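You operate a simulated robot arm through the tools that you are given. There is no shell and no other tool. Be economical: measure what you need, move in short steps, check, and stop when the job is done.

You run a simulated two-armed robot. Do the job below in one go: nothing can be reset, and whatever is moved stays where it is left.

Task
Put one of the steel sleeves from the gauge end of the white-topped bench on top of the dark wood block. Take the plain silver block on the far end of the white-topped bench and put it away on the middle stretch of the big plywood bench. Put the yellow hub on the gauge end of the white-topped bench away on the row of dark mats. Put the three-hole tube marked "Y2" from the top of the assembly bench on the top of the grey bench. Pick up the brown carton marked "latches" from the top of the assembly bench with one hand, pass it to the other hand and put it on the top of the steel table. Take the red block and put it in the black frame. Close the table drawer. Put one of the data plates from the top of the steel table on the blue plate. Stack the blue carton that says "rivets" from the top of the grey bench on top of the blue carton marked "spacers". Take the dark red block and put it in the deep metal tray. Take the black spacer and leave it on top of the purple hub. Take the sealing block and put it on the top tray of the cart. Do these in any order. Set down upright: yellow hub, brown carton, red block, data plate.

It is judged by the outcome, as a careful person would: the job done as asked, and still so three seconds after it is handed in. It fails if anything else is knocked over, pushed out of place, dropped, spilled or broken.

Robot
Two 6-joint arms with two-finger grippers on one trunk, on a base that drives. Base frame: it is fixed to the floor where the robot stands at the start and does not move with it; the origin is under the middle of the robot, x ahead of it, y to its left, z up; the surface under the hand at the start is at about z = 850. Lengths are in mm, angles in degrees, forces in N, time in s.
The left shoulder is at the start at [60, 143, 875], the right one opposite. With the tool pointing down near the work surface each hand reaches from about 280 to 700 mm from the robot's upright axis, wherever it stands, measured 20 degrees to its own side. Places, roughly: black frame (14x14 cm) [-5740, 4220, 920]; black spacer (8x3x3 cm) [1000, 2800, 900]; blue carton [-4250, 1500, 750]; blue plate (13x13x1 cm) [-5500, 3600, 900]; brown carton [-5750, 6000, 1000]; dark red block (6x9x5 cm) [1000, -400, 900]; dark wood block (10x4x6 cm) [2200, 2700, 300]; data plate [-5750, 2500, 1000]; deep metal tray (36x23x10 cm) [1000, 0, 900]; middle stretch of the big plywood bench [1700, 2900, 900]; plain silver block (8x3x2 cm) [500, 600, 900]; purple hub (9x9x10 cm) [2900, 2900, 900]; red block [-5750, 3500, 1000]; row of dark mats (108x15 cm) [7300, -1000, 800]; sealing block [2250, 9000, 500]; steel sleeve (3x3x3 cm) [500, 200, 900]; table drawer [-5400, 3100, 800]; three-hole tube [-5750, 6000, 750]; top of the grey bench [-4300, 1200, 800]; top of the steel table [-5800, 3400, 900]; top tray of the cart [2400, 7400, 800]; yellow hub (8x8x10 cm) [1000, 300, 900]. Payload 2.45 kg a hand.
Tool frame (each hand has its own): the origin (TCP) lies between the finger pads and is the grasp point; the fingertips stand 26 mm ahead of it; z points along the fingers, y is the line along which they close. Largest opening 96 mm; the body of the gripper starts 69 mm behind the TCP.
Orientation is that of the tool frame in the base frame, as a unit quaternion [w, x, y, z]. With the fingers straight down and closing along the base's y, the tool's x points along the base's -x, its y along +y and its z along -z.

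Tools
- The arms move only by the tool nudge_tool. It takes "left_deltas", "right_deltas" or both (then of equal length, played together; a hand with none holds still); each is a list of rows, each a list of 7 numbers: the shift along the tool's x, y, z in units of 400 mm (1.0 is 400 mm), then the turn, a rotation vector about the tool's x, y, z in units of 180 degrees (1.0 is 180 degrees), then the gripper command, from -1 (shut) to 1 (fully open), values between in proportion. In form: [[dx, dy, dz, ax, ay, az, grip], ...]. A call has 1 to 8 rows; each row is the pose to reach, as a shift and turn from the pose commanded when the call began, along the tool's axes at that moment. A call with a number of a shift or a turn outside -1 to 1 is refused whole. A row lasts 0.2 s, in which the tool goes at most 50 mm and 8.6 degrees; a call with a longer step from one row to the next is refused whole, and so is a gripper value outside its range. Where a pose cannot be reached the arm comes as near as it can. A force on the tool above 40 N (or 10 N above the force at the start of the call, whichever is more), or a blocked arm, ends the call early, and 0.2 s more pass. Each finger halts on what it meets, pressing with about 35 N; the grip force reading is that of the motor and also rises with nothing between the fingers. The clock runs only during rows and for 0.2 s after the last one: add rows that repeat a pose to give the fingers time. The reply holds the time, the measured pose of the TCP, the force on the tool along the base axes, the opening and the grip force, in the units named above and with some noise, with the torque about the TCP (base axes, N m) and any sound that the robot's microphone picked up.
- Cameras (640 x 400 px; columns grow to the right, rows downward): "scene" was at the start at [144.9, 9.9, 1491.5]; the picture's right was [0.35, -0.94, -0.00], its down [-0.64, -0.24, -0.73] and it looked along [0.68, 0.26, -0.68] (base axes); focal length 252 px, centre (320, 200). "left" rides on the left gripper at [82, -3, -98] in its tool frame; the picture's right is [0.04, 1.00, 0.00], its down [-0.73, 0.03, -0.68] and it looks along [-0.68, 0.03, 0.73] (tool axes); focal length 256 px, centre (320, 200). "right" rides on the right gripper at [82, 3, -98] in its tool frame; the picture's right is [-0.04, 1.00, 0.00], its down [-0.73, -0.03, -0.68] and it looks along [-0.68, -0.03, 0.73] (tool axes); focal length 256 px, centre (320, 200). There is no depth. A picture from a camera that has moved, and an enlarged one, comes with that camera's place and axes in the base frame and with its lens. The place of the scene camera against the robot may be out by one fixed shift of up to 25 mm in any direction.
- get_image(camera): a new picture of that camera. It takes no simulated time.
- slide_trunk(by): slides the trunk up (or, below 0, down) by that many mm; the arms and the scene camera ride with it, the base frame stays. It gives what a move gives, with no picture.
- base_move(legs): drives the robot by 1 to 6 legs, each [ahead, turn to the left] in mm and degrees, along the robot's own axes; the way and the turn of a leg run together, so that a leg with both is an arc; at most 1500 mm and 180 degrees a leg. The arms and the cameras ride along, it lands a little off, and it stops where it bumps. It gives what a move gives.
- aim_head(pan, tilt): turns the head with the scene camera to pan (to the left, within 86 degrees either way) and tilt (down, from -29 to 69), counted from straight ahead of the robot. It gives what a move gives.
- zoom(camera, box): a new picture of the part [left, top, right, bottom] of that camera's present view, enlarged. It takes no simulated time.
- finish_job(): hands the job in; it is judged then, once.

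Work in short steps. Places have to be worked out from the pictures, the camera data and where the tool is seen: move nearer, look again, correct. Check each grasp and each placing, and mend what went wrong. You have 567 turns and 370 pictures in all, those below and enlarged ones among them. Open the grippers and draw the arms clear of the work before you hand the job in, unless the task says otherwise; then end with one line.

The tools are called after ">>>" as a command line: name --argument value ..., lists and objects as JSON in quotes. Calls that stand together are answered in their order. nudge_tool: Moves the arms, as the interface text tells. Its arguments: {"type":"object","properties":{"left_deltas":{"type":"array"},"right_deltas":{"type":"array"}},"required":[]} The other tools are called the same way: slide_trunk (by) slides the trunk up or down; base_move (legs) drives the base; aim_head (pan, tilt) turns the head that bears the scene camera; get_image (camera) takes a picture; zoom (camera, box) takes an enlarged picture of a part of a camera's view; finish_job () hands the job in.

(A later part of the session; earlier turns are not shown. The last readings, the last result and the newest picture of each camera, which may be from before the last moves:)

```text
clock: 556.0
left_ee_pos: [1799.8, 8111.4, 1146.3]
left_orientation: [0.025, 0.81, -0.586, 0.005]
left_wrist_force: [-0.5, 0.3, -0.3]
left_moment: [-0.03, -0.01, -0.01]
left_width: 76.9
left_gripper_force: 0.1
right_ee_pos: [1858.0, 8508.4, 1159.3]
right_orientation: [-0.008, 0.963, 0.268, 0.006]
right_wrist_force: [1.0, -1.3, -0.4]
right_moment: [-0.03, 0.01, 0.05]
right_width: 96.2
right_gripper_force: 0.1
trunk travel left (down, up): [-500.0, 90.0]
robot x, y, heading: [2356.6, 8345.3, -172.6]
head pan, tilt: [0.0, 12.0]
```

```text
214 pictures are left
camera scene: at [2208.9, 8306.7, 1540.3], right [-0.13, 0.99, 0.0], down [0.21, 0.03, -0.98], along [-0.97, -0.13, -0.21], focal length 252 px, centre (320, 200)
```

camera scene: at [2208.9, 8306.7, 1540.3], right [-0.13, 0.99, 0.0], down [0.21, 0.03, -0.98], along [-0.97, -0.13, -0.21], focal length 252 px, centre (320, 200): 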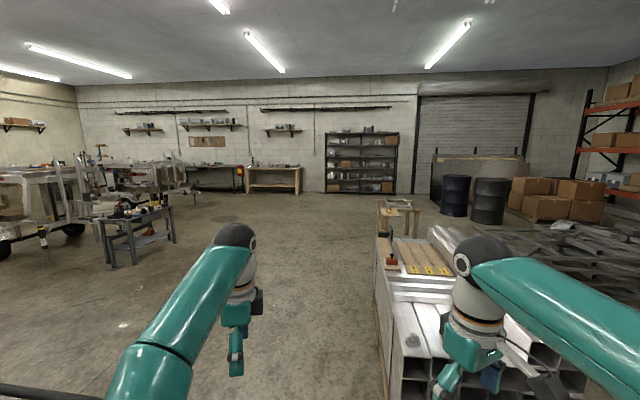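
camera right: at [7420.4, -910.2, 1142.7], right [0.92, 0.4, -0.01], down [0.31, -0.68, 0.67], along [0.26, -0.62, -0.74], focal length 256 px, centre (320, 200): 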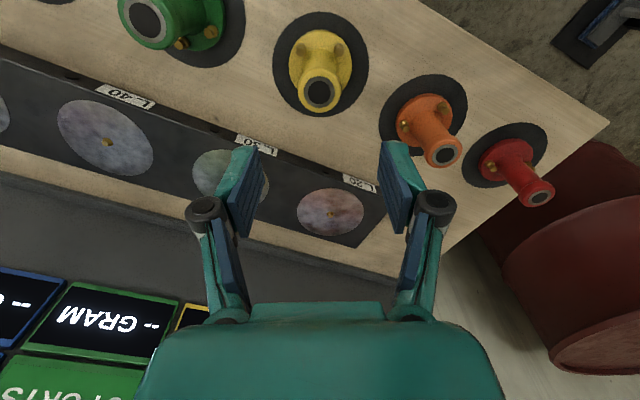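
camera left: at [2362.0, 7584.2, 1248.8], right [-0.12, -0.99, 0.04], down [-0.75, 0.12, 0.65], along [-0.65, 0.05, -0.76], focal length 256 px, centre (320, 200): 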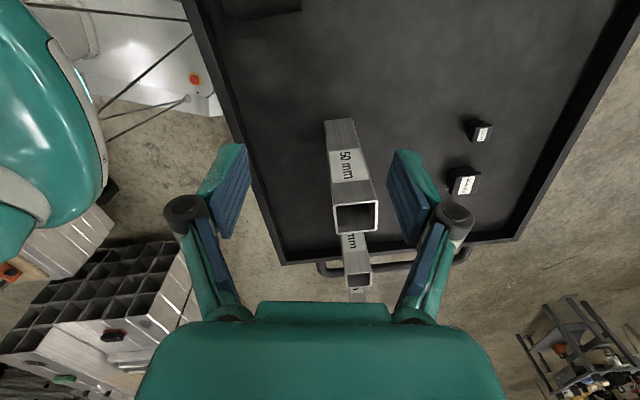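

The path to the far-wall benches is clear. I turn to −162° and drive toward the assembly bench.

>>> base_move --legs '[[0, 10.5]]'

>>> base_move --legs '[[1500, 0], [1500, 0], [1500, 0], [1500, 0]]'

>>> aim_head --pan 0 --tilt 20

>>> get_image --camera "scene"

```text
clock: 557.1
left_ee_pos: [1854.2, 8012.4, 1146.7]
left_orientation: [0.024, 0.861, -0.508, 0.008]
left_wrist_force: [-0.3, -0.4, -0.7]
left_moment: [0.06, 0.01, 0.01]
left_width: 76.6
left_gripper_force: 0.1
right_ee_pos: [1838.4, 8414.5, 1159.3]
right_orientation: [-0.008, 0.935, 0.355, 0.003]
right_wrist_force: [-0.1, -0.1, -0.6]
right_moment: [0.04, 0.01, 0.01]
right_width: 95.8
right_gripper_force: 0.2
trunk travel left (down, up): [-500.0, 90.0]
robot x, y, heading: [2352.3, 8351.2, -161.9]
head pan, tilt: [0.0, 12.0]
```

```text
clock: 586.0
left_ee_pos: [-3860.8, 6249.6, 1147.3]
left_orientation: [0.025, 0.86, -0.509, 0.008]
left_wrist_force: [0.2, 0.1, -0.8]
left_moment: [-0.03, -0.02, 0.01]
left_width: 76.9
left_gripper_force: 0.0
right_ee_pos: [-3876.0, 6652.6, 1158.7]
right_orientation: [-0.008, 0.936, 0.353, 0.005]
right_wrist_force: [0.3, -0.1, 0.5]
right_moment: [0.01, -0.01, -0.01]
right_width: 95.9
right_gripper_force: 0.2
trunk travel left (down, up): [-500.0, 90.0]
robot x, y, heading: [-3360.2, 6591.1, -161.9]
head pan, tilt: [0.0, 12.0]
```

```text
clock: 586.7
left_ee_pos: [-3859.1, 6251.4, 1147.8]
left_orientation: [0.025, 0.86, -0.509, 0.008]
left_wrist_force: [0.3, -0.1, -0.6]
left_moment: [-0.02, 0.0, -0.02]
left_width: 76.7
left_gripper_force: 0.0
right_ee_pos: [-3875.9, 6652.7, 1159.7]
right_orientation: [-0.009, 0.935, 0.355, 0.004]
right_wrist_force: [0.9, -1.0, 0.3]
right_moment: [-0.02, -0.02, 0.03]
right_width: 95.9
right_gripper_force: 0.1
trunk travel left (down, up): [-500.0, 90.0]
robot x, y, heading: [-3360.3, 6590.2, -162.4]
head pan, tilt: [0.0, 20.0]
```

```text
213 pictures are left
camera scene: at [-3498.2, 6523.6, 1527.5], right [-0.31, 0.95, 0.0], down [0.33, 0.1, -0.94], along [-0.89, -0.29, -0.34], focal length 252 px, centre (320, 200)
```

scene: 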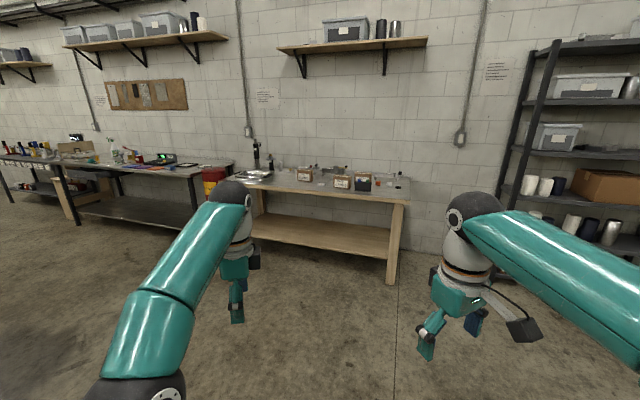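

>>> base_move --legs '[[1480, 0]]'

>>> base_move --legs '[[0, -18]]'

>>> aim_head --pan 0 --tilt 35

>>> get_image --camera "scene"

```text
clock: 594.1
left_ee_pos: [-5264.5, 5831.5, 1146.9]
left_orientation: [0.024, 0.854, -0.52, 0.008]
left_wrist_force: [-0.5, 0.8, 0.3]
left_moment: [0.01, 0.0, 0.04]
left_width: 76.9
left_gripper_force: 0.1
right_ee_pos: [-5270.7, 6233.3, 1159.1]
right_orientation: [-0.008, 0.94, 0.342, 0.004]
right_wrist_force: [0.3, 0.3, 0.7]
right_moment: [0.01, -0.02, -0.01]
right_width: 96.1
right_gripper_force: 0.2
trunk travel left (down, up): [-500.0, 90.0]
robot x, y, heading: [-4753.8, 6157.9, -163.6]
head pan, tilt: [0.0, 20.0]
```

```text
clock: 595.6
left_ee_pos: [-5340.3, 6003.4, 1148.9]
left_orientation: [0.025, 0.763, -0.645, 0.004]
left_wrist_force: [-0.1, -0.4, 0.1]
left_moment: [-0.03, -0.01, -0.03]
left_width: 76.7
left_gripper_force: 0.0
right_ee_pos: [-5221.8, 6387.4, 1160.3]
right_orientation: [-0.007, 0.981, 0.194, 0.006]
right_wrist_force: [0.0, 0.4, -0.3]
right_moment: [-0.01, 0.02, 0.0]
right_width: 95.8
right_gripper_force: 0.0
trunk travel left (down, up): [-500.0, 90.0]
robot x, y, heading: [-4758.5, 6142.4, 178.8]
head pan, tilt: [0.0, 20.0]
```

```text
clock: 596.3
left_ee_pos: [-5338.8, 6001.4, 1149.1]
left_orientation: [0.025, 0.764, -0.645, 0.003]
left_wrist_force: [0.0, 0.0, 0.4]
left_moment: [0.05, -0.03, 0.02]
left_width: 76.8
left_gripper_force: 0.1
right_ee_pos: [-5222.6, 6386.2, 1160.9]
right_orientation: [-0.008, 0.981, 0.194, 0.006]
right_wrist_force: [-0.2, 0.0, 0.6]
right_moment: [0.02, -0.01, 0.0]
right_width: 96.3
right_gripper_force: 0.1
trunk travel left (down, up): [-500.0, 90.0]
robot x, y, heading: [-4759.8, 6142.3, 178.7]
head pan, tilt: [0.0, 35.0]
```

```text
212 pictures are left
camera scene: at [-4897.9, 6127.7, 1503.6], right [0.02, 1.0, 0.0], down [0.57, -0.01, -0.82], along [-0.82, 0.02, -0.57], focal length 252 px, centre (320, 200)
```

scene: 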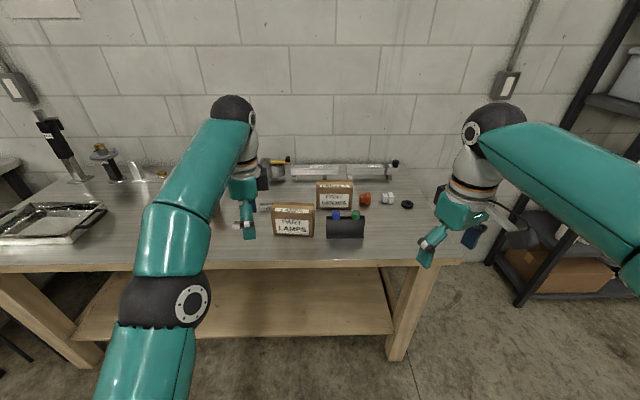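

>>> zoom --camera "scene" --box '[240, 150, 440, 275]'

>>> get_image --camera "left"

>>> get_image --camera "right"

```text
3.20 times, centred on (340, 212) of scene
camera zoom: at [-4897.9, 6127.7, 1503.6], right [0.02, 1.0, 0.0], down [0.57, -0.01, -0.82], along [-0.82, 0.02, -0.57], focal length 806 px, centre (256, 160)
```

zoom: 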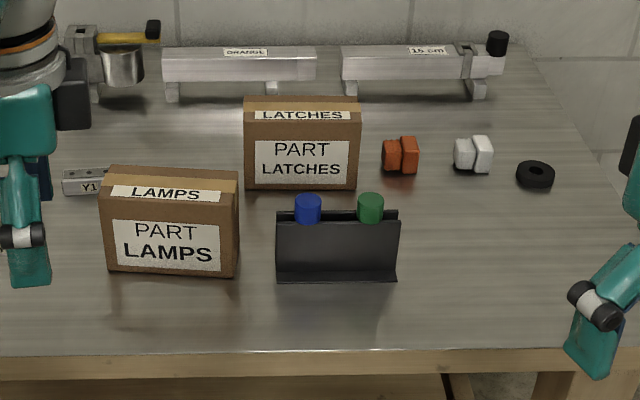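

```text
210 pictures are left
camera left: at [-5320.9, 5926.4, 1249.6], right [-0.98, -0.21, 0.04], down [-0.13, 0.75, 0.65], along [-0.16, 0.63, -0.76], focal length 256 px, centre (320, 200)
```

left: 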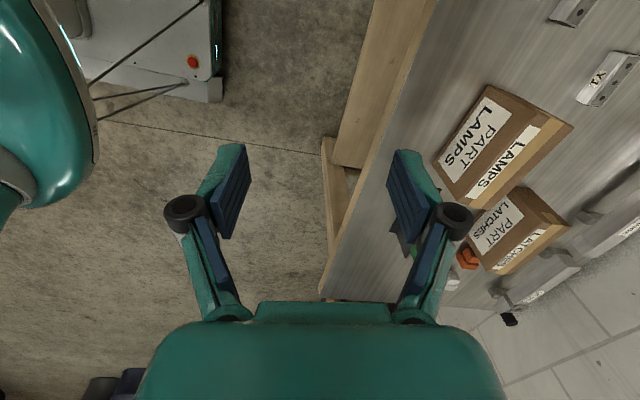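

```text
209 pictures are left
camera right: at [-5146.5, 6412.5, 1259.5], right [0.34, -0.94, -0.01], down [-0.69, -0.26, 0.67], along [-0.63, -0.22, -0.74], focal length 256 px, centre (320, 200)
```

right: 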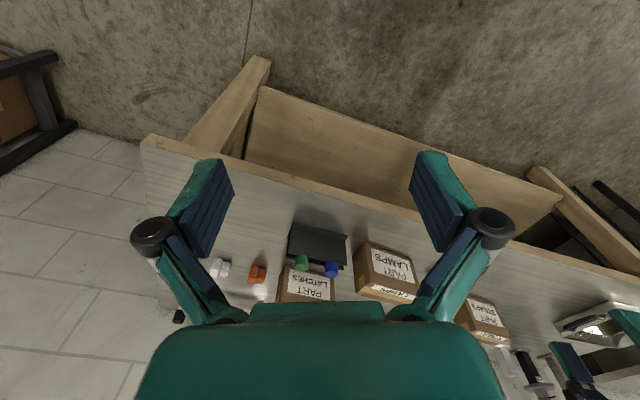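

The "LATCHES" carton stands behind, at about y≈6230; bench top z≈860. I'll pick it with the left hand, so I shift to the right (+y) and closer.

>>> base_move --legs '[[0, -29]]'

>>> base_move --legs '[[330, 0]]'

>>> base_move --legs '[[0, 30]]'

>>> get_image --camera "scene"

>>> get_image --camera "left"

```text
clock: 598.0
left_ee_pos: [-5349.8, 6223.1, 1148.7]
left_orientation: [-0.026, -0.631, 0.775, 0.0]
left_wrist_force: [-0.4, 0.5, -0.1]
left_moment: [-0.04, 0.02, 0.0]
left_width: 76.9
left_gripper_force: 0.0
right_ee_pos: [-5101.8, 6539.4, 1160.1]
right_orientation: [-0.005, 1.0, 0.008, 0.007]
right_wrist_force: [0.2, -0.5, -0.1]
right_moment: [-0.02, 0.0, 0.02]
right_width: 96.1
right_gripper_force: 0.0
trunk travel left (down, up): [-500.0, 90.0]
robot x, y, heading: [-4762.2, 6126.2, 157.4]
head pan, tilt: [0.0, 35.0]
stopped in leg 1: the robot was blocked; the commanded pose is now the measured one
```

```text
clock: 600.2
left_ee_pos: [-5657.1, 6347.6, 1148.2]
left_orientation: [-0.026, -0.632, 0.775, 0.001]
left_wrist_force: [0.2, 0.5, -0.6]
left_moment: [-0.04, -0.02, 0.01]
left_width: 76.9
left_gripper_force: 0.1
right_ee_pos: [-5407.8, 6662.2, 1161.1]
right_orientation: [-0.005, 1.0, 0.01, 0.008]
right_wrist_force: [-1.1, -0.5, 0.9]
right_moment: [0.02, -0.04, 0.02]
right_width: 96.0
right_gripper_force: 0.0
trunk travel left (down, up): [-500.0, 90.0]
robot x, y, heading: [-5069.6, 6257.3, 157.6]
head pan, tilt: [0.0, 35.0]
```

```text
clock: 602.5
left_ee_pos: [-5619.3, 6034.4, 1149.6]
left_orientation: [0.024, 0.813, -0.582, 0.005]
left_wrist_force: [0.1, -0.8, -0.2]
left_moment: [0.05, 0.03, -0.01]
left_width: 76.9
left_gripper_force: 0.1
right_ee_pos: [-5565.8, 6432.7, 1160.7]
right_orientation: [-0.01, 0.962, 0.271, 0.006]
right_wrist_force: [-0.5, -0.8, 0.1]
right_moment: [0.06, 0.04, -0.01]
right_width: 96.3
right_gripper_force: 0.1
trunk travel left (down, up): [-500.0, 90.0]
robot x, y, heading: [-5070.1, 6279.4, -172.2]
head pan, tilt: [0.0, 35.0]
stopped in leg 1: the robot was blocked; the commanded pose is now the measured one
```

```text
208 pictures are left
camera scene: at [-5207.2, 6238.5, 1503.6], right [-0.13, 0.99, 0.0], down [0.57, 0.08, -0.82], along [-0.81, -0.11, -0.57], focal length 252 px, centre (320, 200)
```

scene: 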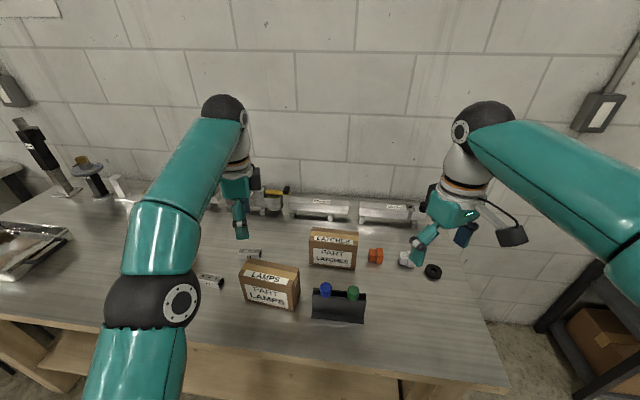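

```text
207 pictures are left
camera left: at [-5587.9, 5962.5, 1250.5], right [-0.93, -0.36, 0.03], down [-0.25, 0.72, 0.65], along [-0.26, 0.6, -0.76], focal length 256 px, centre (320, 200)
```

left: 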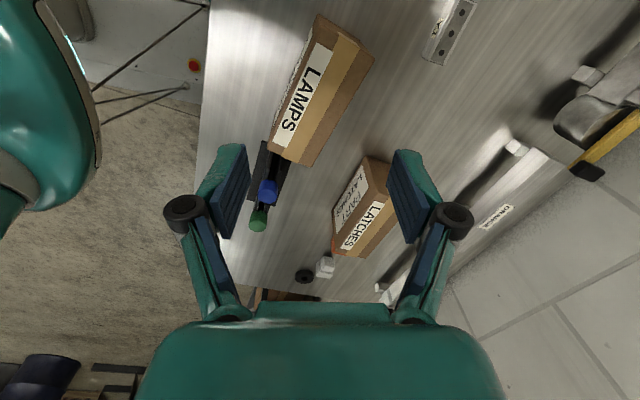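

Both views put the carton at ≈[−5787,6197], top z≈955. I straighten and drive right up to the bench.

>>> base_move --legs '[[0, -8]]'

>>> base_move --legs '[[80, 0]]'

>>> nudge_tool --left_deltas '[[-0.05, 0.05, 0.02, 0, 0, 0.03, 1], [-0.1, 0.1, 0.04, 0, 0, 0.06, 1], [-0.15, 0.12, 0.06, 0, 0, 0.09, 1]]'

>>> get_image --camera "left"

```text
clock: 603.5
left_ee_pos: [-5648.7, 6118.3, 1149.2]
left_orientation: [0.024, 0.77, -0.638, 0.005]
left_wrist_force: [-0.4, -0.2, -0.6]
left_moment: [-0.02, -0.03, 0.0]
left_width: 76.7
left_gripper_force: 0.0
right_ee_pos: [-5540.5, 6503.3, 1161.1]
right_orientation: [-0.008, 0.979, 0.202, 0.006]
right_wrist_force: [1.1, 0.6, 0.5]
right_moment: [-0.03, -0.01, 0.0]
right_width: 96.0
right_gripper_force: 0.0
trunk travel left (down, up): [-500.0, 90.0]
robot x, y, heading: [-5066.7, 6272.0, 179.4]
head pan, tilt: [0.0, 35.0]
```

```text
clock: 604.6
left_ee_pos: [-5729.1, 6116.3, 1148.8]
left_orientation: [0.024, 0.77, -0.638, 0.007]
left_wrist_force: [-0.2, 0.3, -0.3]
left_moment: [0.01, -0.05, -0.03]
left_width: 76.8
left_gripper_force: 0.2
right_ee_pos: [-5621.5, 6504.0, 1162.3]
right_orientation: [-0.007, 0.979, 0.203, 0.008]
right_wrist_force: [0.1, 0.1, -1.0]
right_moment: [0.0, -0.02, 0.01]
right_width: 96.0
right_gripper_force: 0.0
trunk travel left (down, up): [-500.0, 90.0]
robot x, y, heading: [-5147.7, 6273.1, 179.6]
head pan, tilt: [0.0, 35.0]
```

```text
clock: 605.4
left_ee_pos: [-5737.8, 6161.0, 1106.4]
left_orientation: [-0.024, -0.673, 0.74, -0.008]
left_wrist_force: [0.5, -1.2, 0.1]
left_moment: [-0.05, 0.04, -0.03]
left_width: 95.9
left_gripper_force: 0.1
left hand out of reach, approached as far as the arm can: row 1, 2, 3
right_ee_pos: [-5618.2, 6503.8, 1163.2]
right_orientation: [-0.008, 0.979, 0.203, 0.005]
right_wrist_force: [0.2, 0.1, 1.0]
right_moment: [0.03, 0.03, 0.0]
right_width: 96.0
right_gripper_force: 0.1
trunk travel left (down, up): [-500.0, 90.0]
robot x, y, heading: [-5146.3, 6273.1, 179.5]
head pan, tilt: [0.0, 35.0]
```

```text
206 pictures are left
camera left: at [-5740.6, 6084.4, 1209.2], right [-1.0, 0.06, 0.02], down [0.06, 0.76, 0.64], along [0.02, 0.64, -0.76], focal length 256 px, centre (320, 200)
```

left: 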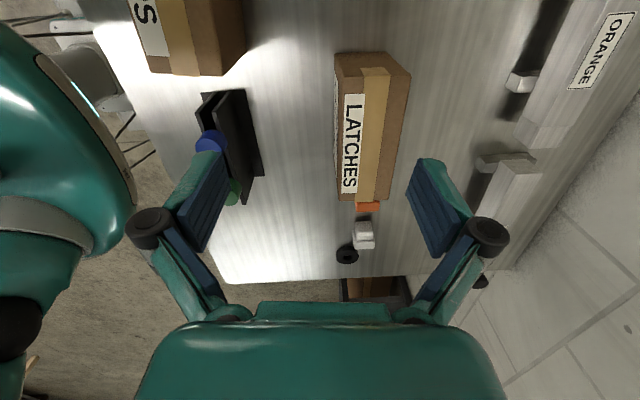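

The carton: x −5763…−5832, y 6149…6309, top ≈955. Reach is marginal, so I raise the trunk 90 mm, then move the left hand over its left half with the fingers across the depth.

>>> slide_trunk --by 88

>>> nudge_tool --left_deltas '[[-0.01, 0.05, 0.06, 0.003, -0.007, -0.02, 1], [-0.02, 0.09, 0.12, 0.0067, -0.0146, -0.04, 1], [-0.03, 0.13, 0.2, 0.0067, -0.0146, -0.046, 1], [-0.035, 0.145, 0.28, 0.0067, -0.0146, -0.046, 1]]'

>>> get_image --camera "left"

```text
clock: 606.6
left_ee_pos: [-5738.5, 6161.6, 1192.9]
left_orientation: [-0.024, -0.673, 0.74, -0.008]
left_wrist_force: [0.2, -0.5, -0.3]
left_moment: [0.0, 0.02, 0.01]
left_width: 96.1
left_gripper_force: 0.1
right_ee_pos: [-5619.7, 6503.2, 1250.4]
right_orientation: [-0.008, 0.979, 0.203, 0.007]
right_wrist_force: [0.6, 0.0, 0.8]
right_moment: [0.02, 0.03, -0.02]
right_width: 96.0
right_gripper_force: 0.2
trunk travel left (down, up): [-588.0, 2.0]
robot x, y, heading: [-5147.7, 6272.1, 179.4]
head pan, tilt: [0.0, 35.0]
```

```text
clock: 607.6
left_ee_pos: [-5789.8, 6172.7, 1082.0]
left_orientation: [0.001, 0.725, -0.689, -0.002]
left_wrist_force: [-0.1, -1.1, 0.1]
left_moment: [0.02, 0.01, 0.02]
left_width: 95.8
left_gripper_force: 0.0
left hand out of reach, approached as far as the arm can: row 2, 3, 4
right_ee_pos: [-5615.8, 6501.6, 1252.1]
right_orientation: [-0.009, 0.979, 0.203, 0.006]
right_wrist_force: [-0.2, -0.6, 0.6]
right_moment: [0.08, 0.08, -0.02]
right_width: 96.0
right_gripper_force: 0.0
trunk travel left (down, up): [-588.0, 2.0]
robot x, y, heading: [-5145.4, 6273.1, 179.5]
head pan, tilt: [0.0, 35.0]
```

```text
205 pictures are left
camera left: at [-5783.7, 6091.8, 1181.0], right [-1.0, -0.09, 0.0], down [-0.06, 0.73, 0.68], along [-0.06, 0.68, -0.73], focal length 256 px, centre (320, 200)
```

left: 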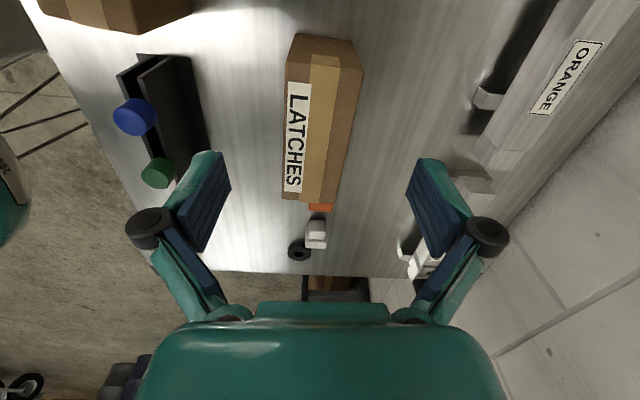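

TCP is 55 mm left of the carton's centre, as wanted. Descend and grip.

>>> nudge_tool --left_deltas '[[0, 0.003, 0.1, 0, 0, 0.014, 1], [0, 0.003, 0.2, 0, 0, 0.025, 1], [0, 0.003, 0.3, 0, 0, 0.025, 1], [0, 0.003, 0.365, 0, 0, 0.025, 1]]'

>>> get_image --camera "left"

```text
clock: 608.6
left_ee_pos: [-5794.0, 6176.9, 936.8]
left_orientation: [-0.001, -0.696, 0.718, 0.001]
left_wrist_force: [-0.6, 0.4, -0.2]
left_moment: [0.04, 0.02, -0.01]
left_width: 96.0
left_gripper_force: 0.0
right_ee_pos: [-5618.7, 6504.1, 1249.8]
right_orientation: [-0.008, 0.979, 0.203, 0.007]
right_wrist_force: [0.0, 0.1, 0.0]
right_moment: [0.04, 0.02, -0.03]
right_width: 95.9
right_gripper_force: 0.0
trunk travel left (down, up): [-588.0, 2.0]
robot x, y, heading: [-5147.0, 6272.0, 179.4]
head pan, tilt: [0.0, 35.0]
```

```text
204 pictures are left
camera left: at [-5793.7, 6096.0, 1034.9], right [-1.0, -0.01, 0.0], down [-0.01, 0.73, 0.68], along [-0.01, 0.68, -0.73], focal length 256 px, centre (320, 200)
```

left: 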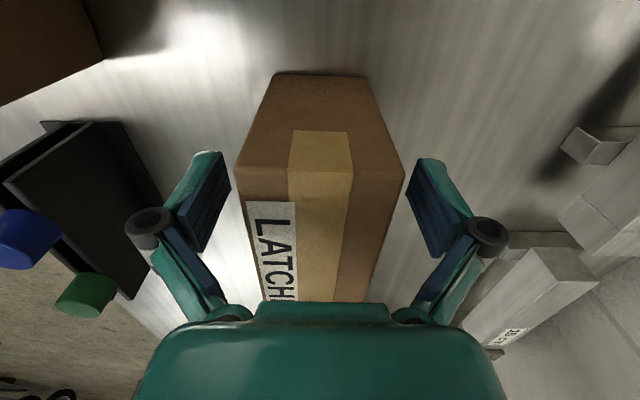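

>>> nudge_tool --left_deltas '[[0, 0, 0, 0, 0, 0, 0.5], [0, 0, 0, 0, 0, 0, 0], [0, 0, 0, 0, 0, 0, -0.6], [0, 0, 0, 0, 0, 0, -1], [0, 0, -0.02, 0, 0, 0, -1], [0, 0, -0.06, 0, 0, 0, -1], [0, 0, -0.12, 0, 0, 0, -1]]'

>>> get_image --camera "left"

```text
clock: 610.2
left_ee_pos: [-5795.7, 6176.0, 985.1]
left_orientation: [0.0, -0.697, 0.717, -0.001]
left_wrist_force: [-0.4, -0.3, -4.1]
left_moment: [-0.2, -0.02, -0.01]
left_width: 64.8
left_gripper_force: 35.0
right_ee_pos: [-5620.3, 6504.8, 1249.9]
right_orientation: [-0.007, 0.979, 0.203, 0.008]
right_wrist_force: [0.6, 0.5, 0.1]
right_moment: [0.0, -0.01, 0.0]
right_width: 95.9
right_gripper_force: 0.0
trunk travel left (down, up): [-588.0, 2.0]
robot x, y, heading: [-5142.9, 6272.3, 179.5]
head pan, tilt: [0.0, 35.0]
```

```text
203 pictures are left
camera left: at [-5794.7, 6094.3, 1083.3], right [-1.0, -0.01, 0.0], down [-0.01, 0.73, 0.68], along [-0.01, 0.68, -0.73], focal length 256 px, centre (320, 200)
```

left: 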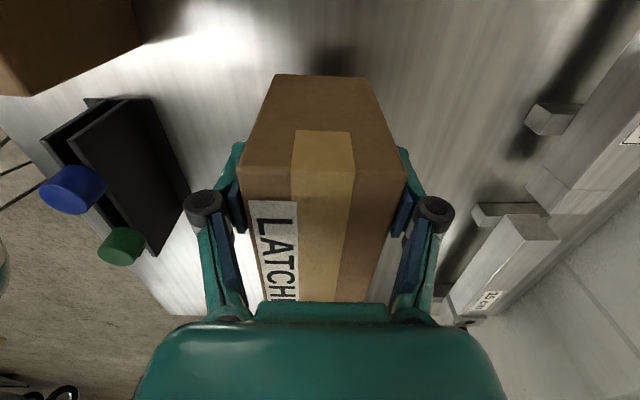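

The carton is held. Lift it and back away from the bench for the hand-over.

>>> nudge_tool --left_deltas '[[0, 0, -0.08, 0, 0, 0, -1], [0, 0, -0.16, 0, 0, 0, -1], [0, -0.05, -0.24, 0, 0, 0, -1], [0, -0.12, -0.3, 0, 0, 0, -1], [0, -0.2, -0.34, 0, 0, 0, -1]]'

>>> base_move --legs '[[-350, 0]]'

>>> get_image --camera "right"

>>> get_image --camera "scene"

```text
clock: 611.4
left_ee_pos: [-5714.8, 6172.9, 1122.3]
left_orientation: [-0.001, -0.697, 0.717, 0.001]
left_wrist_force: [0.4, -0.6, -3.6]
left_moment: [-0.2, 0.04, 0.01]
left_width: 64.8
left_gripper_force: 34.7
right_ee_pos: [-5618.1, 6504.0, 1250.8]
right_orientation: [-0.008, 0.979, 0.203, 0.006]
right_wrist_force: [0.5, -0.5, 0.1]
right_moment: [-0.01, 0.04, -0.01]
right_width: 95.9
right_gripper_force: 0.2
trunk travel left (down, up): [-588.0, 2.0]
robot x, y, heading: [-5143.9, 6272.5, 179.5]
head pan, tilt: [0.0, 35.0]
```

```text
clock: 613.7
left_ee_pos: [-5364.9, 6172.6, 1121.1]
left_orientation: [-0.001, -0.694, 0.72, 0.001]
left_wrist_force: [-0.1, -0.4, -4.6]
left_moment: [-0.21, 0.0, 0.02]
left_width: 64.8
left_gripper_force: 35.2
right_ee_pos: [-5267.5, 6503.3, 1250.6]
right_orientation: [-0.008, 0.979, 0.201, 0.006]
right_wrist_force: [0.1, 0.5, -0.2]
right_moment: [0.0, 0.04, -0.03]
right_width: 96.3
right_gripper_force: 0.1
trunk travel left (down, up): [-588.0, 2.0]
robot x, y, heading: [-4798.8, 6269.4, 179.2]
head pan, tilt: [0.0, 35.0]
```

```text
202 pictures are left
camera right: at [-5191.7, 6529.9, 1349.6], right [0.35, -0.93, -0.01], down [-0.69, -0.27, 0.67], along [-0.63, -0.23, -0.74], focal length 256 px, centre (320, 200)
```

right: 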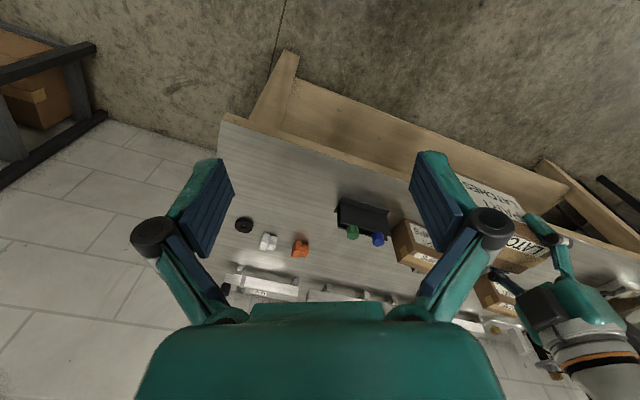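

```text
201 pictures are left
camera scene: at [-4937.9, 6252.8, 1591.6], right [0.01, 1.0, 0.0], down [0.57, -0.01, -0.82], along [-0.82, 0.01, -0.57], focal length 252 px, centre (320, 200)
```

scene: 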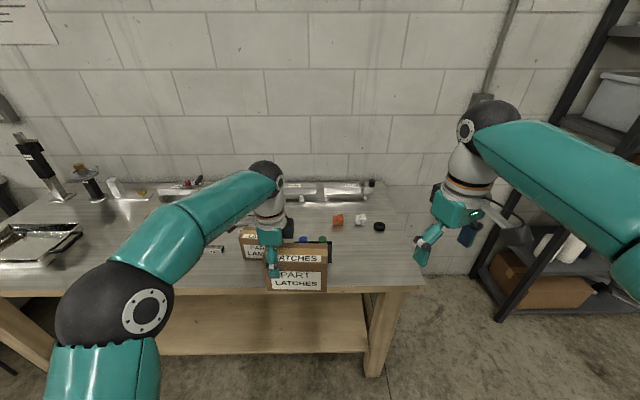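

Bring the carton nearer to the body centre, and turn the right hand so its fingers also close across the carton's depth.

>>> nudge_tool --left_deltas '[[-0.02, -0.035, 0, 0, 0, 0, -1], [-0.04, -0.07, 0, 0, 0, 0, -1], [-0.06, -0.105, 0, 0, 0, 0, -1], [-0.08, -0.14, 0, 0, 0, 0, -1], [-0.1, -0.18, 0, 0, 0, 0, -1], [-0.1175, -0.2125, 0, 0, 0, 0, -1], [-0.1175, -0.2125, 0, 0, 0, 0, -1], [-0.1175, -0.2125, 0, 0, 0, 0, -1]]' --right_deltas '[[0, 0, 0, 0, 0, -0.045, 1], [0, 0, 0, 0, 0, -0.09, 1], [0, 0, 0, 0, 0, -0.135, 1], [0, 0, 0, 0, 0, -0.18, 1], [0, 0, 0, 0, 0, -0.225, 1], [0, 0, 0, 0, 0, -0.27, 1], [0, 0, 0, 0, 0, -0.315, 1], [0, 0, 0, 0, 0, -0.358, 1]]'

```text
clock: 615.5
left_ee_pos: [-5279.6, 6215.3, 1121.3]
left_orientation: [-0.001, -0.695, 0.719, 0.001]
left_wrist_force: [0.5, 0.8, -4.3]
left_moment: [-0.19, 0.03, 0.0]
left_width: 64.7
left_gripper_force: 35.1
right_ee_pos: [-5268.7, 6502.3, 1251.2]
right_orientation: [-0.003, 0.721, 0.692, 0.01]
right_wrist_force: [-0.5, -0.2, 0.0]
right_moment: [-0.03, -0.03, 0.0]
right_width: 96.0
right_gripper_force: 0.0
trunk travel left (down, up): [-588.0, 2.0]
robot x, y, heading: [-4797.0, 6271.0, 178.9]
head pan, tilt: [0.0, 35.0]
```

>>> nudge_tool --right_deltas '[[0, 0, 0, 0, -0.04, 0, 1], [0, 0, 0, 0, -0.08, 0, 1], [0, 0, 0, 0, -0.111, 0, 1]]'

>>> nudge_tool --right_deltas '[[-0.08, -0.004, 0.047, 0, 0, 0, 1], [-0.16, -0.009, 0.094, 0, 0, 0, 1], [-0.24, -0.013, 0.141, 0, 0, 0, 1], [-0.32, -0.0175, 0.188, 0, 0, 0, 1]]'

>>> get_image --camera "right"

>>> get_image --camera "scene"

```text
clock: 616.3
left_ee_pos: [-5279.2, 6217.1, 1121.6]
left_orientation: [0.0, -0.695, 0.719, 0.0]
left_wrist_force: [0.6, 0.9, -4.9]
left_moment: [-0.22, 0.0, 0.03]
left_width: 64.7
left_gripper_force: 34.7
right_ee_pos: [-5268.2, 6503.1, 1250.5]
right_orientation: [0.118, 0.712, 0.682, -0.117]
right_wrist_force: [0.2, 0.0, -1.2]
right_moment: [-0.02, 0.04, 0.05]
right_width: 96.1
right_gripper_force: 0.1
trunk travel left (down, up): [-588.0, 2.0]
robot x, y, heading: [-4798.9, 6268.8, 179.3]
head pan, tilt: [0.0, 35.0]
```

```text
clock: 617.3
left_ee_pos: [-5280.5, 6215.4, 1120.1]
left_orientation: [0.0, -0.694, 0.719, 0.001]
left_wrist_force: [0.0, -0.7, -4.1]
left_moment: [-0.23, -0.04, 0.0]
left_width: 64.9
left_gripper_force: 34.8
right_ee_pos: [-5281.6, 6357.1, 1218.6]
right_orientation: [0.119, 0.713, 0.681, -0.115]
right_wrist_force: [0.0, 1.0, -0.8]
right_moment: [0.06, -0.01, 0.01]
right_width: 95.7
right_gripper_force: 0.1
trunk travel left (down, up): [-588.0, 2.0]
robot x, y, heading: [-4795.4, 6270.1, 179.3]
head pan, tilt: [0.0, 35.0]
```

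```text
200 pictures are left
camera right: at [-5274.0, 6465.2, 1284.9], right [1.0, -0.08, 0.02], down [-0.06, -0.47, 0.88], along [-0.06, -0.88, -0.47], focal length 256 px, centre (320, 200)
```

right: 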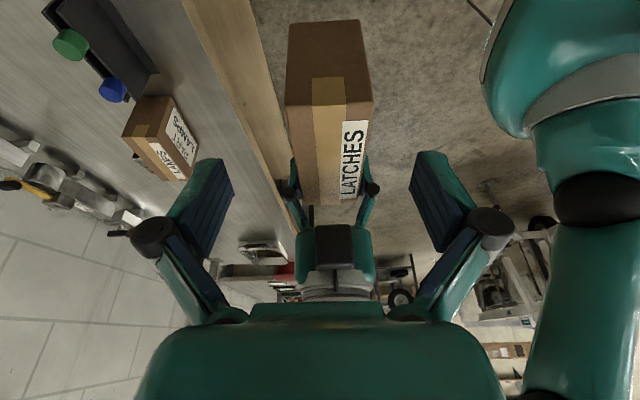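

```text
199 pictures are left
camera scene: at [-4939.5, 6251.9, 1591.5], right [0.01, 1.0, 0.0], down [0.57, -0.01, -0.82], along [-0.82, 0.01, -0.57], focal length 252 px, centre (320, 200)
```

scene: 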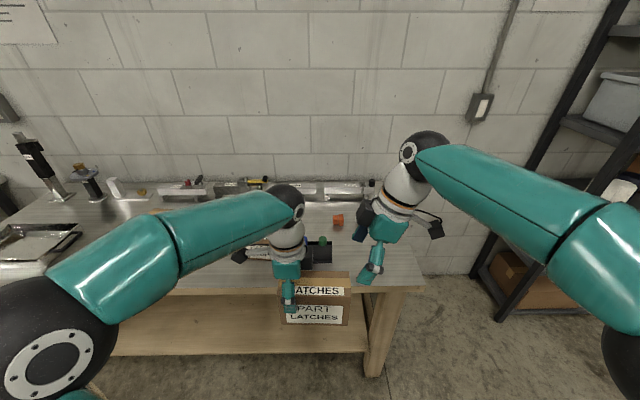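

Alignment looks good. Approach along the tilted tool axis and close the right hand.

>>> nudge_tool --right_deltas '[[0, 0.014, 0.09, 0, 0, 0, 1], [0, 0.014, 0.18, 0, 0, 0, 1], [0, 0.014, 0.265, 0, 0, 0, 1]]'

>>> get_image --camera "right"

```text
clock: 618.1
left_ee_pos: [-5279.7, 6216.6, 1120.7]
left_orientation: [0.0, -0.695, 0.719, 0.0]
left_wrist_force: [-0.4, 0.8, -5.0]
left_moment: [-0.2, -0.01, -0.01]
left_width: 64.8
left_gripper_force: 35.0
right_ee_pos: [-5275.8, 6324.8, 1119.6]
right_orientation: [0.118, 0.713, 0.682, -0.116]
right_wrist_force: [0.5, -0.7, 0.8]
right_moment: [0.02, 0.02, 0.0]
right_width: 95.9
right_gripper_force: 0.0
trunk travel left (down, up): [-588.0, 2.0]
robot x, y, heading: [-4797.3, 6270.1, 179.1]
head pan, tilt: [0.0, 35.0]
```

```text
198 pictures are left
camera right: at [-5268.3, 6433.3, 1186.4], right [1.0, -0.08, 0.02], down [-0.06, -0.47, 0.88], along [-0.06, -0.88, -0.47], focal length 256 px, centre (320, 200)
```

right: 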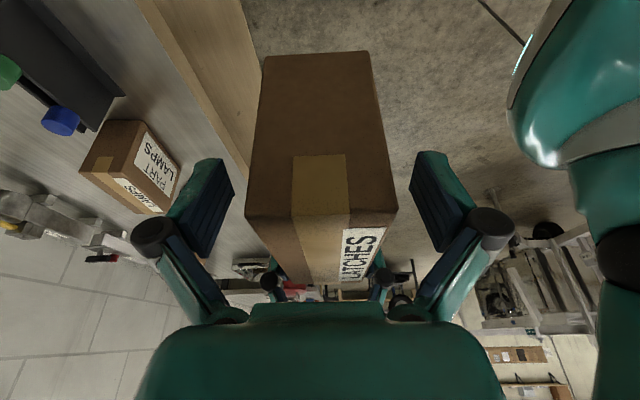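

Shift a bit further inward, then close the right hand on the carton.

>>> nudge_tool --right_deltas '[[-0.03, 0, 0.008, 0, 0, 0, 1], [-0.03, 0, 0.008, 0, 0, 0, 0.6], [-0.03, 0, 0.008, 0, 0, 0, 0.3], [-0.03, 0, 0.008, 0, 0, 0, 0], [-0.03, 0, 0.008, 0, 0, 0, -1], [-0.03, 0, 0.008, 0, 0, 0, -1]]'

>>> get_image --camera "right"

```text
clock: 619.5
left_ee_pos: [-5279.6, 6215.9, 1119.9]
left_orientation: [0.0, -0.695, 0.719, 0.0]
left_wrist_force: [0.0, 1.0, -4.3]
left_moment: [-0.13, -0.05, -0.18]
left_width: 64.6
left_gripper_force: 35.0
right_ee_pos: [-5276.5, 6310.4, 1121.2]
right_orientation: [0.118, 0.712, 0.683, -0.115]
right_wrist_force: [0.1, -0.5, 1.0]
right_moment: [-0.07, 0.04, 0.17]
right_width: 65.0
right_gripper_force: 35.3
trunk travel left (down, up): [-588.0, 2.0]
robot x, y, heading: [-4794.4, 6270.9, 179.5]
head pan, tilt: [0.0, 35.0]
```

```text
197 pictures are left
camera right: at [-5268.2, 6420.2, 1187.6], right [1.0, -0.08, 0.02], down [-0.06, -0.47, 0.88], along [-0.06, -0.88, -0.47], focal length 256 px, centre (320, 200)
```

right: 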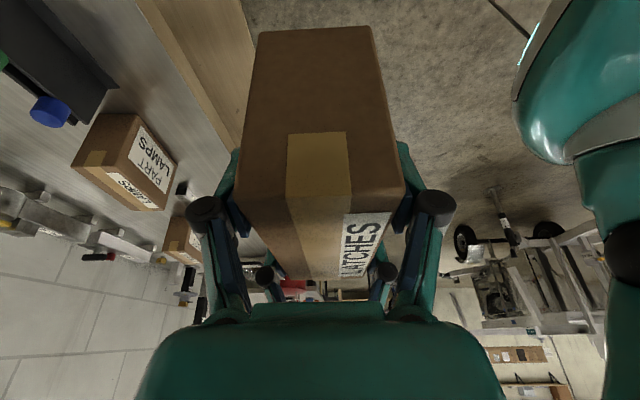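

Both hands hold it. Now release with the left hand and lift it clear.

>>> nudge_tool --left_deltas '[[0, 0, 0, 0, 0, 0, -0.4], [0, 0, 0, 0, 0, 0, 0.4], [0, 0, 0, 0, 0, 0, 0.9], [0, 0, 0, 0, 0, 0, 0.9], [0, 0, -0.06, 0, 0, 0, 0.9], [0, 0, -0.14, 0, 0, 0, 0.9], [0.05, 0, -0.22, 0, 0, 0, 0.9], [0.12, 0, -0.28, 0, 0, 0, 0.9]]'

>>> get_image --camera "right"

>>> get_image --camera "left"

```text
clock: 621.3
left_ee_pos: [-5278.9, 6166.4, 1232.9]
left_orientation: [0.0, -0.694, 0.72, 0.0]
left_wrist_force: [1.0, 0.1, -0.2]
left_moment: [0.01, 0.01, 0.01]
left_width: 91.2
left_gripper_force: 0.1
right_ee_pos: [-5275.3, 6310.4, 1123.3]
right_orientation: [0.117, 0.713, 0.682, -0.115]
right_wrist_force: [-0.6, -0.3, -0.9]
right_moment: [0.21, -0.02, 0.01]
right_width: 64.7
right_gripper_force: 35.4
trunk travel left (down, up): [-588.0, 2.0]
robot x, y, heading: [-4799.6, 6270.7, 179.4]
head pan, tilt: [0.0, 35.0]
```

```text
196 pictures are left
camera right: at [-5267.8, 6419.6, 1187.8], right [1.0, -0.08, 0.02], down [-0.06, -0.47, 0.88], along [-0.06, -0.88, -0.47], focal length 256 px, centre (320, 200)
```

right: 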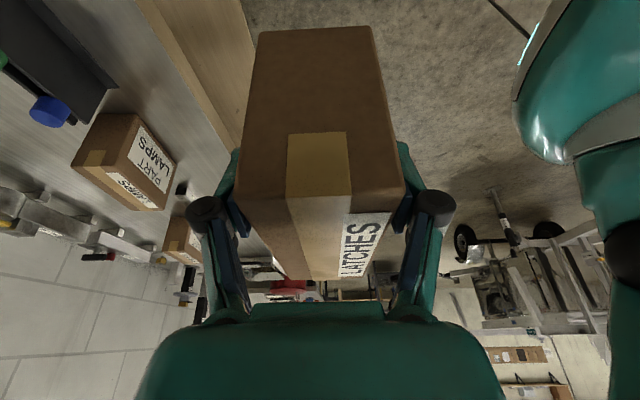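

```text
195 pictures are left
camera left: at [-5278.8, 6085.9, 1330.9], right [-1.0, 0.0, 0.0], down [0.0, 0.73, 0.68], along [0.0, 0.68, -0.73], focal length 256 px, centre (320, 200)
```

left: 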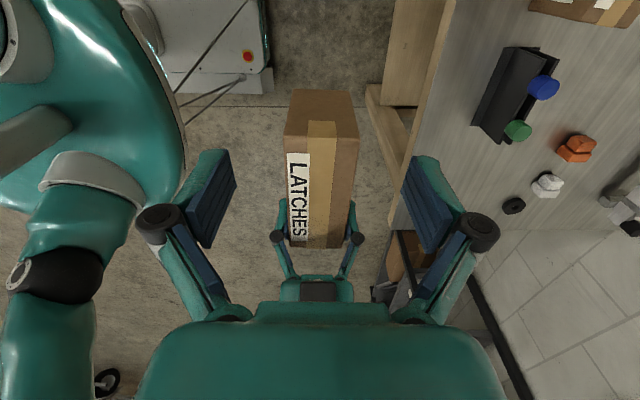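

The hand-over worked: the right hand alone holds the carton upright. Now find the tube marked Y2.

>>> aim_head --pan 15 --tilt 30

>>> get_image --camera "scene"

```text
clock: 622.1
left_ee_pos: [-5279.6, 6168.7, 1232.0]
left_orientation: [0.0, -0.695, 0.719, 0.0]
left_wrist_force: [-0.8, 0.4, -0.8]
left_moment: [-0.01, 0.02, -0.02]
left_width: 91.3
left_gripper_force: 0.1
right_ee_pos: [-5276.2, 6311.2, 1121.8]
right_orientation: [0.117, 0.714, 0.681, -0.116]
right_wrist_force: [0.9, -0.5, 0.5]
right_moment: [0.21, 0.01, 0.03]
right_width: 64.6
right_gripper_force: 35.1
trunk travel left (down, up): [-588.0, 2.0]
robot x, y, heading: [-4794.7, 6271.2, 179.0]
head pan, tilt: [15.0, 30.0]
```

```text
194 pictures are left
camera scene: at [-4938.6, 6229.4, 1599.3], right [-0.24, 0.97, 0.0], down [0.49, 0.12, -0.87], along [-0.84, -0.21, -0.5], focal length 252 px, centre (320, 200)
```

scene: 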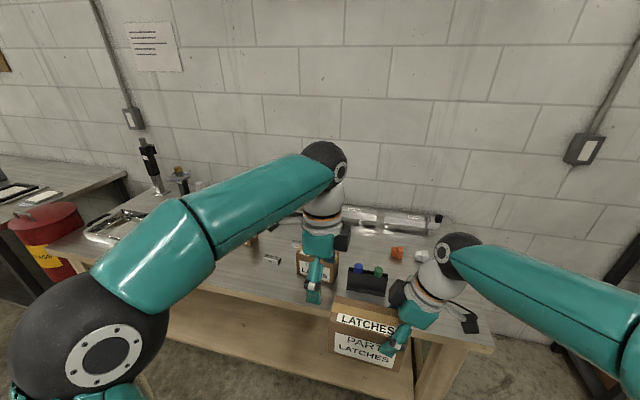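

>>> base_move --legs '[[0, 38]]'

>>> base_move --legs '[[420, 0]]'

>>> base_move --legs '[[0, -38]]'

>>> get_image --camera "left"

>>> get_image --camera "scene"

```text
clock: 624.5
left_ee_pos: [-5111.5, 5891.7, 1231.8]
left_orientation: [0.0, 0.891, -0.453, 0.0]
left_wrist_force: [0.2, 0.0, -0.9]
left_moment: [0.0, -0.01, -0.01]
left_width: 91.3
left_gripper_force: 0.2
right_ee_pos: [-5198.0, 6006.2, 1121.0]
right_orientation: [0.149, 0.451, 0.877, -0.072]
right_wrist_force: [-0.8, -0.1, -0.4]
right_moment: [0.18, 0.1, 0.0]
right_width: 64.8
right_gripper_force: 35.3
trunk travel left (down, up): [-588.0, 2.0]
robot x, y, heading: [-4810.8, 6296.0, -142.7]
head pan, tilt: [15.0, 30.0]
```

```text
clock: 627.1
left_ee_pos: [-5444.8, 5636.8, 1231.3]
left_orientation: [0.0, 0.892, -0.452, 0.0]
left_wrist_force: [-0.5, 0.7, 0.0]
left_moment: [0.0, -0.01, -0.03]
left_width: 91.1
left_gripper_force: 0.0
right_ee_pos: [-5530.6, 5751.4, 1121.1]
right_orientation: [0.15, 0.449, 0.878, -0.071]
right_wrist_force: [0.5, -0.6, 0.1]
right_moment: [0.17, 0.11, -0.03]
right_width: 64.5
right_gripper_force: 35.2
trunk travel left (down, up): [-588.0, 2.0]
robot x, y, heading: [-5145.2, 6042.1, -142.6]
head pan, tilt: [15.0, 30.0]
```

```text
clock: 629.5
left_ee_pos: [-5629.6, 5901.1, 1232.5]
left_orientation: [0.0, -0.701, 0.713, 0.001]
left_wrist_force: [0.3, -0.1, -0.3]
left_moment: [0.01, -0.03, 0.02]
left_width: 91.0
left_gripper_force: 0.0
right_ee_pos: [-5627.9, 6043.0, 1122.3]
right_orientation: [0.119, 0.707, 0.687, -0.115]
right_wrist_force: [0.2, -0.7, -0.1]
right_moment: [0.2, -0.03, -0.03]
right_width: 64.8
right_gripper_force: 35.3
trunk travel left (down, up): [-588.0, 2.0]
robot x, y, heading: [-5148.5, 6010.4, -179.5]
head pan, tilt: [15.0, 30.0]
```

```text
193 pictures are left
camera left: at [-5628.3, 5819.3, 1331.0], right [-1.0, -0.02, 0.0], down [-0.02, 0.73, 0.68], along [-0.01, 0.68, -0.73], focal length 256 px, centre (320, 200)
```

left: 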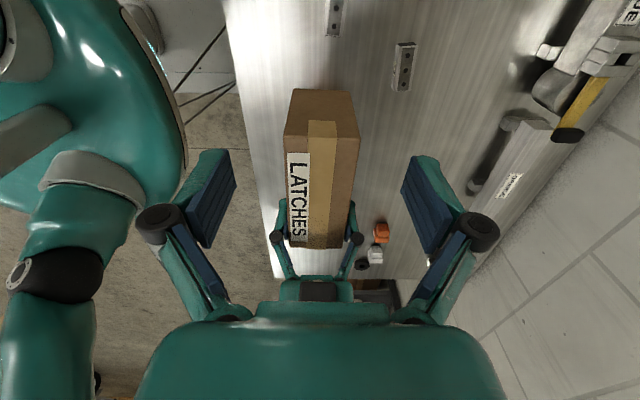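

```text
192 pictures are left
camera scene: at [-5290.7, 5966.6, 1599.2], right [-0.27, 0.96, 0.0], down [0.48, 0.13, -0.87], along [-0.83, -0.23, -0.5], focal length 252 px, centre (320, 200)
```

scene: 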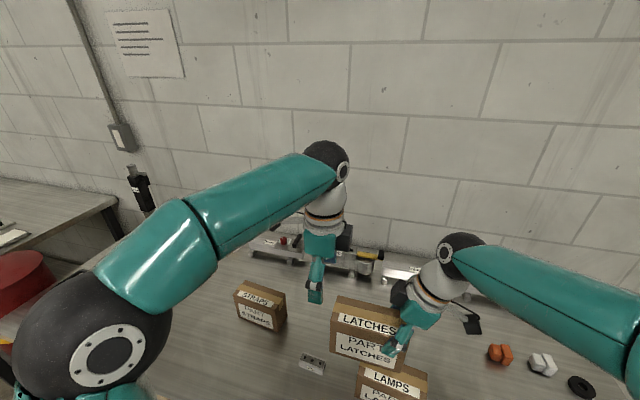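

>>> zoom --camera "left" --box '[300, 0, 460, 100]'

>>> zoom --camera "scene" --box '[240, 320, 400, 400]'

```text
4.00 times, centred on (380, 50) of left
camera zoom: at [-5628.3, 5819.3, 1331.0], right [-1.0, -0.02, 0.0], down [-0.02, 0.73, 0.68], along [-0.01, 0.68, -0.73], focal length 1024 px, centre (80, 800)
```

zoom: 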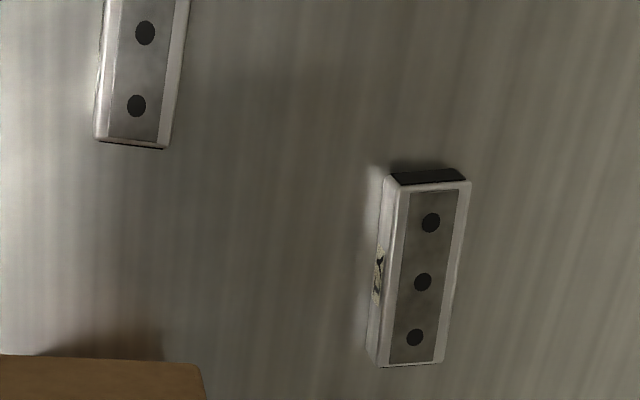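

```text
4.00 times, centred on (320, 360) of scene
camera zoom: at [-5290.7, 5966.6, 1599.2], right [-0.27, 0.96, 0.0], down [0.48, 0.13, -0.87], along [-0.83, -0.23, -0.5], focal length 1008 px, centre (320, -440)
```

zoom: 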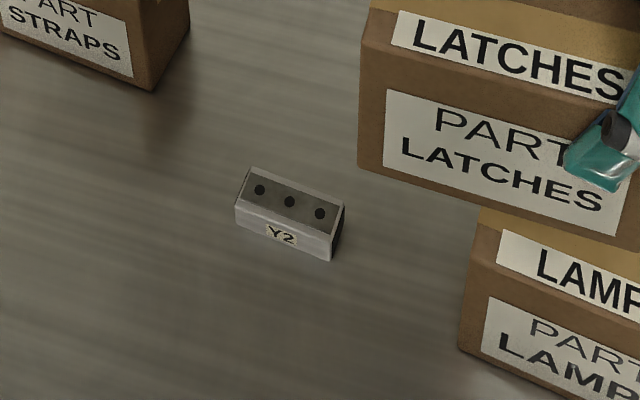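

Y2 is the nearer tube at ≈[−5645,5850]. I move the carton aside (+y) and bring the left hand down over Y2.

>>> nudge_tool --left_deltas '[[0.07, 0.01, 0, 0, 0, 0, 0.6], [0.14, 0.02, 0, 0, 0, 0, 0.3], [0.15, 0.0375, 0.08, 0, 0, 0, 0.2], [0.15, 0.0375, 0.18, 0, 0, 0, 0.2], [0.15, 0.0375, 0.28, 0, 0, 0, 0.2], [0.15, 0.0375, 0.38, 0, 0, 0, 0.2], [0.15, 0.0375, 0.48, 0, 0, 0, 0.2]]' --right_deltas '[[0.03, 0, -0.011, 0, 0, 0, -1], [0.07, 0, -0.026, 0, 0, 0, -1], [0.11, 0, -0.04, 0, 0, 0, -1], [0.15, 0, -0.055, 0, 0, 0, -1], [0.19, 0, -0.069, 0, 0, 0, -1], [0.235, 0, -0.0855, 0, 0, 0, -1], [0.235, 0, -0.0855, 0, 0, 0, -1]]'

>>> get_image --camera "left"

```text
clock: 631.1
left_ee_pos: [-5645.9, 5839.6, 1038.7]
left_orientation: [0.0, -0.701, 0.713, -0.001]
left_wrist_force: [-0.7, -0.4, -0.2]
left_moment: [-0.01, -0.03, 0.03]
left_width: 57.6
left_gripper_force: 0.0
right_ee_pos: [-5625.4, 6142.4, 1124.8]
right_orientation: [0.119, 0.707, 0.687, -0.115]
right_wrist_force: [0.4, -0.7, -4.6]
right_moment: [0.23, 0.01, -0.03]
right_width: 64.4
right_gripper_force: 34.7
trunk travel left (down, up): [-588.0, 2.0]
robot x, y, heading: [-5145.7, 6008.9, -179.5]
head pan, tilt: [15.0, 30.0]
```

```text
189 pictures are left
camera left: at [-5644.6, 5758.5, 1138.0], right [-1.0, -0.02, 0.0], down [-0.02, 0.73, 0.68], along [-0.02, 0.68, -0.73], focal length 256 px, centre (320, 200)
```

left: 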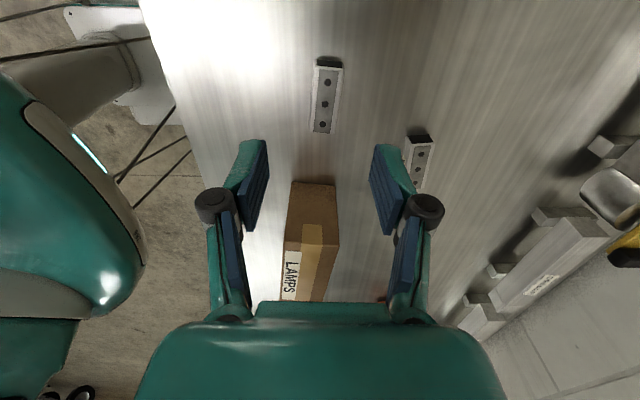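

>>> nudge_tool --left_deltas '[[-0.03, 0.01, 0.1, 0, 0, 0.008, 0.0], [-0.05, 0.0175, 0.2, 0, 0, 0.012, 0.0], [-0.05, 0.0175, 0.3, 0, 0, 0.012, 0.0], [-0.05, 0.0175, 0.374, 0, 0, 0.012, 0.0], [-0.05, 0.0175, 0.374, 0, 0, 0.012, -0.6], [-0.05, 0.0175, 0.374, 0, 0, 0.012, -1], [-0.05, 0.0175, 0.374, 0, 0, 0.012, -1]]'

>>> get_image --camera "left"

```text
clock: 632.7
left_ee_pos: [-5652.8, 5860.6, 890.0]
left_orientation: [0.0, -0.687, 0.726, 0.0]
left_wrist_force: [-0.3, -0.2, -0.7]
left_moment: [0.0, 0.01, 0.02]
left_width: 28.8
left_gripper_force: 34.8
right_ee_pos: [-5625.2, 6142.2, 1125.9]
right_orientation: [0.119, 0.707, 0.687, -0.115]
right_wrist_force: [0.3, 0.1, -4.6]
right_moment: [0.22, 0.01, -0.02]
right_width: 64.5
right_gripper_force: 35.0
trunk travel left (down, up): [-588.0, 2.0]
robot x, y, heading: [-5147.3, 6006.7, -179.6]
head pan, tilt: [15.0, 30.0]
```

```text
188 pictures are left
camera left: at [-5654.6, 5778.6, 989.4], right [-1.0, 0.02, 0.0], down [0.01, 0.73, 0.68], along [0.01, 0.68, -0.73], focal length 256 px, centre (320, 200)
```

left: 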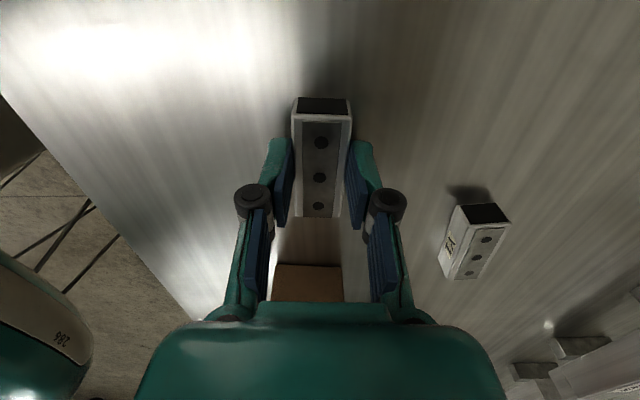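

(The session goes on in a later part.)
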